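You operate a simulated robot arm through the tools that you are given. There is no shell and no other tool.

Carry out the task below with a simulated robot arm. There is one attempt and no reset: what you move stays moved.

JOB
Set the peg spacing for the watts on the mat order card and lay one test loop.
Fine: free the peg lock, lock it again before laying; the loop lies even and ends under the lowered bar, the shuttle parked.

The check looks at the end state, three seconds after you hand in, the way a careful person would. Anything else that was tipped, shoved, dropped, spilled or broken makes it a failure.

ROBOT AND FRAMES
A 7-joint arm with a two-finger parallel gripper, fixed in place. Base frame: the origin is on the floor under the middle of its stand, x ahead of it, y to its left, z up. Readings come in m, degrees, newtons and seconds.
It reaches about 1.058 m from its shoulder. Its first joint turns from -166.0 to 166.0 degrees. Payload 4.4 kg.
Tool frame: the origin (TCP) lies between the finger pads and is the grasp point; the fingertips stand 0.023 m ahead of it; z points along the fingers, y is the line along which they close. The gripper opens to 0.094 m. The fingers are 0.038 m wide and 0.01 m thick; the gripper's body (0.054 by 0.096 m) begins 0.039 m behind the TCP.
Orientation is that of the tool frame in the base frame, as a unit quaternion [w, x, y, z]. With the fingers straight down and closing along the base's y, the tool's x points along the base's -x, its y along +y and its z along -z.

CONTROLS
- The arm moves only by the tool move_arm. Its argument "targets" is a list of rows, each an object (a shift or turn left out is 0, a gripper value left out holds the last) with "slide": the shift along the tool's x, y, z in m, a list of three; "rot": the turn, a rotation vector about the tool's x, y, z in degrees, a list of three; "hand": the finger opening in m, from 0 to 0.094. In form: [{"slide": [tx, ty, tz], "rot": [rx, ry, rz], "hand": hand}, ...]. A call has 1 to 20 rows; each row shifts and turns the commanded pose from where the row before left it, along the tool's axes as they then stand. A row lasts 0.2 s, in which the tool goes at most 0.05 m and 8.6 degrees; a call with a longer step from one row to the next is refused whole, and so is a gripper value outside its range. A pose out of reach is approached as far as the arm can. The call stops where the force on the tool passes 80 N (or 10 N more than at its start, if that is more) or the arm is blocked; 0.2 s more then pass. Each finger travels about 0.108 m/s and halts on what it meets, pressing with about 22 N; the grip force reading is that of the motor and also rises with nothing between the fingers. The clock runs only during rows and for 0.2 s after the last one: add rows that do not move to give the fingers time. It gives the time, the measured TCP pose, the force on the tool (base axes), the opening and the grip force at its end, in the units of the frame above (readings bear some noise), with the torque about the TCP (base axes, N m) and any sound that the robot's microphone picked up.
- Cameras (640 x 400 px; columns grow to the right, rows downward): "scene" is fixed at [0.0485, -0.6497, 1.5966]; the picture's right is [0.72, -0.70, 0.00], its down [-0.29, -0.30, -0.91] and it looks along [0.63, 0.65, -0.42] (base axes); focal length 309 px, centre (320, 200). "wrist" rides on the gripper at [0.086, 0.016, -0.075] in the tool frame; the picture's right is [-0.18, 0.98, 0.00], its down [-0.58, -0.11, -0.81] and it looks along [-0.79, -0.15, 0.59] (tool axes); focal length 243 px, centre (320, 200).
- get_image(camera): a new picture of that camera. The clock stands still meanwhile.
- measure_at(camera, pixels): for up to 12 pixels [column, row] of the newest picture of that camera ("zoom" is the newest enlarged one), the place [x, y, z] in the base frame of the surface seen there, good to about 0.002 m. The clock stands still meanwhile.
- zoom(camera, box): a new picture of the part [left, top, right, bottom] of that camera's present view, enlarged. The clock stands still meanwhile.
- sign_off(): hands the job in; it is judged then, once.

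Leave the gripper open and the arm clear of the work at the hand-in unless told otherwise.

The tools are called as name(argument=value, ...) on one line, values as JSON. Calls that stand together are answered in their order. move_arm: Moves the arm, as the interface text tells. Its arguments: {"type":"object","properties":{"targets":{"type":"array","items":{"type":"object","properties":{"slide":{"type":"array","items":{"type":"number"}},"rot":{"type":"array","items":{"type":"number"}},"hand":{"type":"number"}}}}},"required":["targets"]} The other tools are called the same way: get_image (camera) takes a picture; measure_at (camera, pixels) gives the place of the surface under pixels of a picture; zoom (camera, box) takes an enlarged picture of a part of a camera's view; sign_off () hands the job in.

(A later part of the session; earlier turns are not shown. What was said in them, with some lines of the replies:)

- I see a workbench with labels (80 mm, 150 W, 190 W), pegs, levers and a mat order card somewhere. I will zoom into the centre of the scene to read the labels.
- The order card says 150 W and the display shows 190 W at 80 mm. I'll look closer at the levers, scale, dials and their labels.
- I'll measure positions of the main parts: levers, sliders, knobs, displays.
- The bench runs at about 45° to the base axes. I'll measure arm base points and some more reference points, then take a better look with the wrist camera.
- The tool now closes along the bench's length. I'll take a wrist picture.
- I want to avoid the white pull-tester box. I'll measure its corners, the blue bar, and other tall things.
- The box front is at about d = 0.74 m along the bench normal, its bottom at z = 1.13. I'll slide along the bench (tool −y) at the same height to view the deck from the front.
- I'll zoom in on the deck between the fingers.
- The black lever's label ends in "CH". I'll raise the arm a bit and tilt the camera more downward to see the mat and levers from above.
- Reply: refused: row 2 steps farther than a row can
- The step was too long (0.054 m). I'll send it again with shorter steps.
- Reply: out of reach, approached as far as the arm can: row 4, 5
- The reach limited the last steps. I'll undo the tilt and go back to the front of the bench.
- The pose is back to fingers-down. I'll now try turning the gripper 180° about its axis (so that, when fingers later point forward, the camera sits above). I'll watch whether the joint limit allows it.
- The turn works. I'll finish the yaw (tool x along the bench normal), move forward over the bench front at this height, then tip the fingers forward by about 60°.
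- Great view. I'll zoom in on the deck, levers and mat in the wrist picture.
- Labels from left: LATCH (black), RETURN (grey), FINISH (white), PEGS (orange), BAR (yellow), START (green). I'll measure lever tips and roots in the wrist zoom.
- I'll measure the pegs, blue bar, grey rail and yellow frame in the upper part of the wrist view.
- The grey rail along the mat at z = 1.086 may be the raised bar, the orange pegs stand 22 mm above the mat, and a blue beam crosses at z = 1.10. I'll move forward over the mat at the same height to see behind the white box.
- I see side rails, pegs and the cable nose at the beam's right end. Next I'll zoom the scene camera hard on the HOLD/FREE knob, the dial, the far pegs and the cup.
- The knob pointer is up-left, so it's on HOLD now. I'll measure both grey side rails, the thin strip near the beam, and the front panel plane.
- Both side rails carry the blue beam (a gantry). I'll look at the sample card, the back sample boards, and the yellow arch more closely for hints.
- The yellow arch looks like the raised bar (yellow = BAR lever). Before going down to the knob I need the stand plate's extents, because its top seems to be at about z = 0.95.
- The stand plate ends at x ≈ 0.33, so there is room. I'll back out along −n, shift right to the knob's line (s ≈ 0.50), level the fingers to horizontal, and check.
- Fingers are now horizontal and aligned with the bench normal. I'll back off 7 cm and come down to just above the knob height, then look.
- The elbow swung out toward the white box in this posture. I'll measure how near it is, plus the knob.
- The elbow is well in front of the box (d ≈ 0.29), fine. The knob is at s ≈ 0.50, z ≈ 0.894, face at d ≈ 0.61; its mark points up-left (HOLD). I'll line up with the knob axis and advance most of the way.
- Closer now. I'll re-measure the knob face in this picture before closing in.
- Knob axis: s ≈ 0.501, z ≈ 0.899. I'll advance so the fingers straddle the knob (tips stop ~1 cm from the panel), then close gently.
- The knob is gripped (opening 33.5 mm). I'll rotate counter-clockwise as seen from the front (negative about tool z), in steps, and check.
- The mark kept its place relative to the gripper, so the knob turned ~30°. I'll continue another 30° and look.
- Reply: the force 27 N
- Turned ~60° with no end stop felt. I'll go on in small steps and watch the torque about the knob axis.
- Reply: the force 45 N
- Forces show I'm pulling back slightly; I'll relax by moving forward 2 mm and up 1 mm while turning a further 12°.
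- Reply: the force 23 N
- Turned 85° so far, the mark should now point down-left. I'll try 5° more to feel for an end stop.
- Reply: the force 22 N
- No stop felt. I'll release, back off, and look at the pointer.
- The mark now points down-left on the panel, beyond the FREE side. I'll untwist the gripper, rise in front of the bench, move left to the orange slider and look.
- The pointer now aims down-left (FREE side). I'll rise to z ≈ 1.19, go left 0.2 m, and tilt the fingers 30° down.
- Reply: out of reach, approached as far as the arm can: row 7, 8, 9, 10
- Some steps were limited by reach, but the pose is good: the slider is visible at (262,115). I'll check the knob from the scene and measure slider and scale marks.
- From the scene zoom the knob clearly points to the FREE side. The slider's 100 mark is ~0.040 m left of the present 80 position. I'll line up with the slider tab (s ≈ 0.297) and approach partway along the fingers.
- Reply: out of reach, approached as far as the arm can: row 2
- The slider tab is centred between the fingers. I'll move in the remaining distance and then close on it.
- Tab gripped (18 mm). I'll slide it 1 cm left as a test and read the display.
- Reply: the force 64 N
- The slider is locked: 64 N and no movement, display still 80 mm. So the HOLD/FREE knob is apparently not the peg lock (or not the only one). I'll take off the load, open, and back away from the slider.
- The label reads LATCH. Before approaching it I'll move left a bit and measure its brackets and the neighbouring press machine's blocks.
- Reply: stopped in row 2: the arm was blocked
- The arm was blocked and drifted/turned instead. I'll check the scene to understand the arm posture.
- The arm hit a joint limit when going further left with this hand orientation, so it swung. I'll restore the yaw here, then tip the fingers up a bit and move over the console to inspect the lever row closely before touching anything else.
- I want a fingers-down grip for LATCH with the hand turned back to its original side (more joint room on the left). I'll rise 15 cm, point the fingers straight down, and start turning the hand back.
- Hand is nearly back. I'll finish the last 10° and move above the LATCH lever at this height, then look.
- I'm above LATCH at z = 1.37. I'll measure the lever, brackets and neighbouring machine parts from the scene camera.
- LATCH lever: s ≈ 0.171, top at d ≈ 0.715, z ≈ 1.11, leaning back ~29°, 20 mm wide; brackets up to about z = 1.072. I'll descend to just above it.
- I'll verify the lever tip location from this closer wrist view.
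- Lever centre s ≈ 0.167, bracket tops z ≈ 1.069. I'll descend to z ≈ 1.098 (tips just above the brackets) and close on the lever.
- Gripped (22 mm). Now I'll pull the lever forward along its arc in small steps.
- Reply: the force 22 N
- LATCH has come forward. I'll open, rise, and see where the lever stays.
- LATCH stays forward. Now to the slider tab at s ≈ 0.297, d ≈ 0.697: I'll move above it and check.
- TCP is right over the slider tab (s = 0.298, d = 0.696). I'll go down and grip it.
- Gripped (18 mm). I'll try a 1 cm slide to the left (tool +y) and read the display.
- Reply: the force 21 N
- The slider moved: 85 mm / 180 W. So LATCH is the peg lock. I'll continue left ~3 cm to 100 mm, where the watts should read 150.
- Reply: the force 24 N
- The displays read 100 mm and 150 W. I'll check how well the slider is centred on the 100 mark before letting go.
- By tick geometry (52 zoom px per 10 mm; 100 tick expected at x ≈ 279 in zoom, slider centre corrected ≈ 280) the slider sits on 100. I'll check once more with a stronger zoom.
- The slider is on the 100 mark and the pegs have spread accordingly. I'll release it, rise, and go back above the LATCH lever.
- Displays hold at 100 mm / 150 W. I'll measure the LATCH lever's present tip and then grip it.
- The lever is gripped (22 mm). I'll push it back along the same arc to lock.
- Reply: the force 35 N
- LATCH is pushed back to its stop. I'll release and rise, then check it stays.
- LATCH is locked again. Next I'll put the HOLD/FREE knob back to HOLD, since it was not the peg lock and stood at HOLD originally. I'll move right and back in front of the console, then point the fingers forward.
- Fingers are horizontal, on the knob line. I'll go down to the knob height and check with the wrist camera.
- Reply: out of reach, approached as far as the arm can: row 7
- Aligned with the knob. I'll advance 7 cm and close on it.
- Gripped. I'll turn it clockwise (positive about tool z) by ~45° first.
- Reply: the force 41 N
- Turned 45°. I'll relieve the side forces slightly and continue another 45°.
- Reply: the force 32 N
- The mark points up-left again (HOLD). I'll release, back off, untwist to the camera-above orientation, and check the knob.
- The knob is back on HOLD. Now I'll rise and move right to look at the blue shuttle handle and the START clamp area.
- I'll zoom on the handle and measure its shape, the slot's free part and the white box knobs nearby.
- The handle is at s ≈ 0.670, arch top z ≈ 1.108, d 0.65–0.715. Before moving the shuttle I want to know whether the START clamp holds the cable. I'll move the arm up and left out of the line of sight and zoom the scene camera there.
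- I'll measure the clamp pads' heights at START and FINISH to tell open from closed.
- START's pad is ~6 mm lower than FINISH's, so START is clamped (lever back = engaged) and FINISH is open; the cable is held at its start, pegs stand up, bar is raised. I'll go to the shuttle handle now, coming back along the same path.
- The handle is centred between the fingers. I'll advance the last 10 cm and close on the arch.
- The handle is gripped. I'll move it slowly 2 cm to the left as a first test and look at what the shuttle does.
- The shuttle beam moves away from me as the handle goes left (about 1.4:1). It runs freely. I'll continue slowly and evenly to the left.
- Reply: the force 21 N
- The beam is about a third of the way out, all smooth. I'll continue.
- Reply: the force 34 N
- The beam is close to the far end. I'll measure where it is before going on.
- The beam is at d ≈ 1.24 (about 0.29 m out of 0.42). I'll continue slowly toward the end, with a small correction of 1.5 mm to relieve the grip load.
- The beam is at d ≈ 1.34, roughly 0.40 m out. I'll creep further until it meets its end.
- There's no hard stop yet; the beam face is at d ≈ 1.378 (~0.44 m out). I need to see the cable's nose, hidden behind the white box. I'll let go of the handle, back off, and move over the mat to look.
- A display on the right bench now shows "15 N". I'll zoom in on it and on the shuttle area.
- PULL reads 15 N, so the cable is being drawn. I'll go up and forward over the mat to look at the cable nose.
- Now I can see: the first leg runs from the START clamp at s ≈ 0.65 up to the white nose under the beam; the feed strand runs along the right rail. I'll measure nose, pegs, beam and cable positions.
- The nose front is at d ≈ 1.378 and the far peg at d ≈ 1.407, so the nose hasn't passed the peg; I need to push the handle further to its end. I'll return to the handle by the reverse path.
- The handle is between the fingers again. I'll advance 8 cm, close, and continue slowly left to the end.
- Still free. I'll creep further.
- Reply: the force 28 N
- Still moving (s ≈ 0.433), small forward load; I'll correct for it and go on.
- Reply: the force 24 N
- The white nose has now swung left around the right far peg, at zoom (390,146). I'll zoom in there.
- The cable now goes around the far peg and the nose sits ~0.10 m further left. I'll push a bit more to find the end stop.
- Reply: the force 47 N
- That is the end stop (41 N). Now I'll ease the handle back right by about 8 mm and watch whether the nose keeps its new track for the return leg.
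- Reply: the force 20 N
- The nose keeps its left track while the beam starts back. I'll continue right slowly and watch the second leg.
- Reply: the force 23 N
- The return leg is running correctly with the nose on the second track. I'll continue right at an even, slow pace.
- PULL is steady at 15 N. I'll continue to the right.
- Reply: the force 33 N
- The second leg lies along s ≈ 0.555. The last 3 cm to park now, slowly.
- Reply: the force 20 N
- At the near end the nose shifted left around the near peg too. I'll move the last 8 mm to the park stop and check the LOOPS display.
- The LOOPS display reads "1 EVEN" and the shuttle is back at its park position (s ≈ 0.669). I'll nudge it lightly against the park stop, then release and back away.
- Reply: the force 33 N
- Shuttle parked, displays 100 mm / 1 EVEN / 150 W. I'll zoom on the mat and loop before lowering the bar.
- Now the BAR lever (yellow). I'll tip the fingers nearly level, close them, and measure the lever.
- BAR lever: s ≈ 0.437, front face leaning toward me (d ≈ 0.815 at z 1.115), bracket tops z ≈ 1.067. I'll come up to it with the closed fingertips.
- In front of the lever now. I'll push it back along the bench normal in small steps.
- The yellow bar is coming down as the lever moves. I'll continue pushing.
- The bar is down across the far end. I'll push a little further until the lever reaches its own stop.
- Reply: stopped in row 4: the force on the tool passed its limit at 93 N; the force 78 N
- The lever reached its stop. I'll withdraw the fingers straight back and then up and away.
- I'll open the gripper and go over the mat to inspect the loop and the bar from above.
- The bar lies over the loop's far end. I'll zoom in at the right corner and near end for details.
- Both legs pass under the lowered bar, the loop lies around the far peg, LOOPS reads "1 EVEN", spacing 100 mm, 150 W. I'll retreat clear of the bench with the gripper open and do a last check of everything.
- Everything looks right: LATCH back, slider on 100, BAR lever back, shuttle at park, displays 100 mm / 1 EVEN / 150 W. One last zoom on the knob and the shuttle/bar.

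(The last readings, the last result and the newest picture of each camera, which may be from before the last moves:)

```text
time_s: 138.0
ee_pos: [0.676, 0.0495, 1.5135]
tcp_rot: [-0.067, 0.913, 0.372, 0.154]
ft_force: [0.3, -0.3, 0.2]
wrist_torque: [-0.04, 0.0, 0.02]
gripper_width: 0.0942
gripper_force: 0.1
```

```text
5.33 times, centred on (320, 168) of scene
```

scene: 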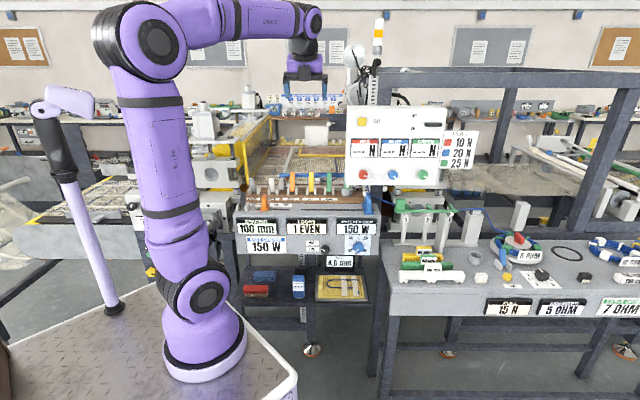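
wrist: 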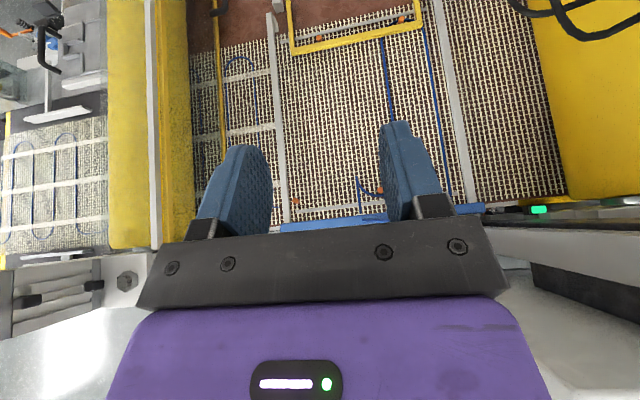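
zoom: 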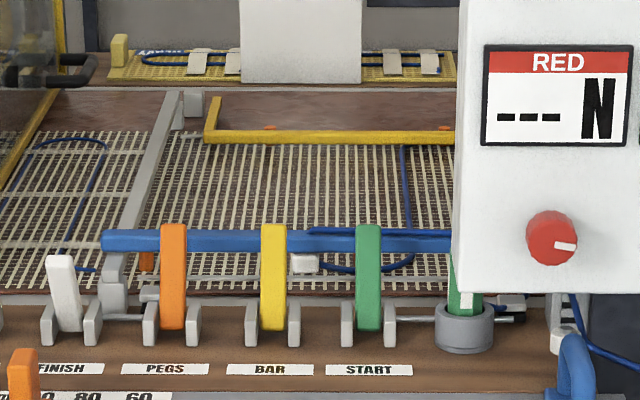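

The knob matches its original HOLD position, the bar is down over the loop, the shuttle is parked, the peg lock is closed, and the arm is clear with the gripper open. I'm handing in.

sign_off()

```text
The job is handed in.
```

I set the pegs to 100 mm, which gives the 150 W on the mat order card, and laid one test loop. The job is handed in; I don't have the check's result.

- **Spacing:** the slider sits on the 100 mark, and the displays read 100 mm and 150 W.
- **Peg lock:** the LATCH lever turned out to be the peg lock. I freed it, set the slider, and locked it again before laying.
- **Loop:** the LOOPS display reads "1 EVEN". The loop goes round the far peg, and both legs pass under the lowered yellow bar.
- **Shuttle:** it is back against its park stop.
- **Arm:** it is clear of the bench with the gripper open.

Three things happened beyond the plain job:

- **HOLD/FREE knob:** I first took this for the peg lock and turned it to FREE. When the slider stayed locked, I turned the knob back to HOLD before laying. It now matches its starting position.
- **BAR lever:** I pushed it against its stop with a brief 93 N peak. Nothing looked damaged.
- **PULL display:** the one on the right-hand bench now shows 15 N instead of dashes, because the cable was drawn during laying.
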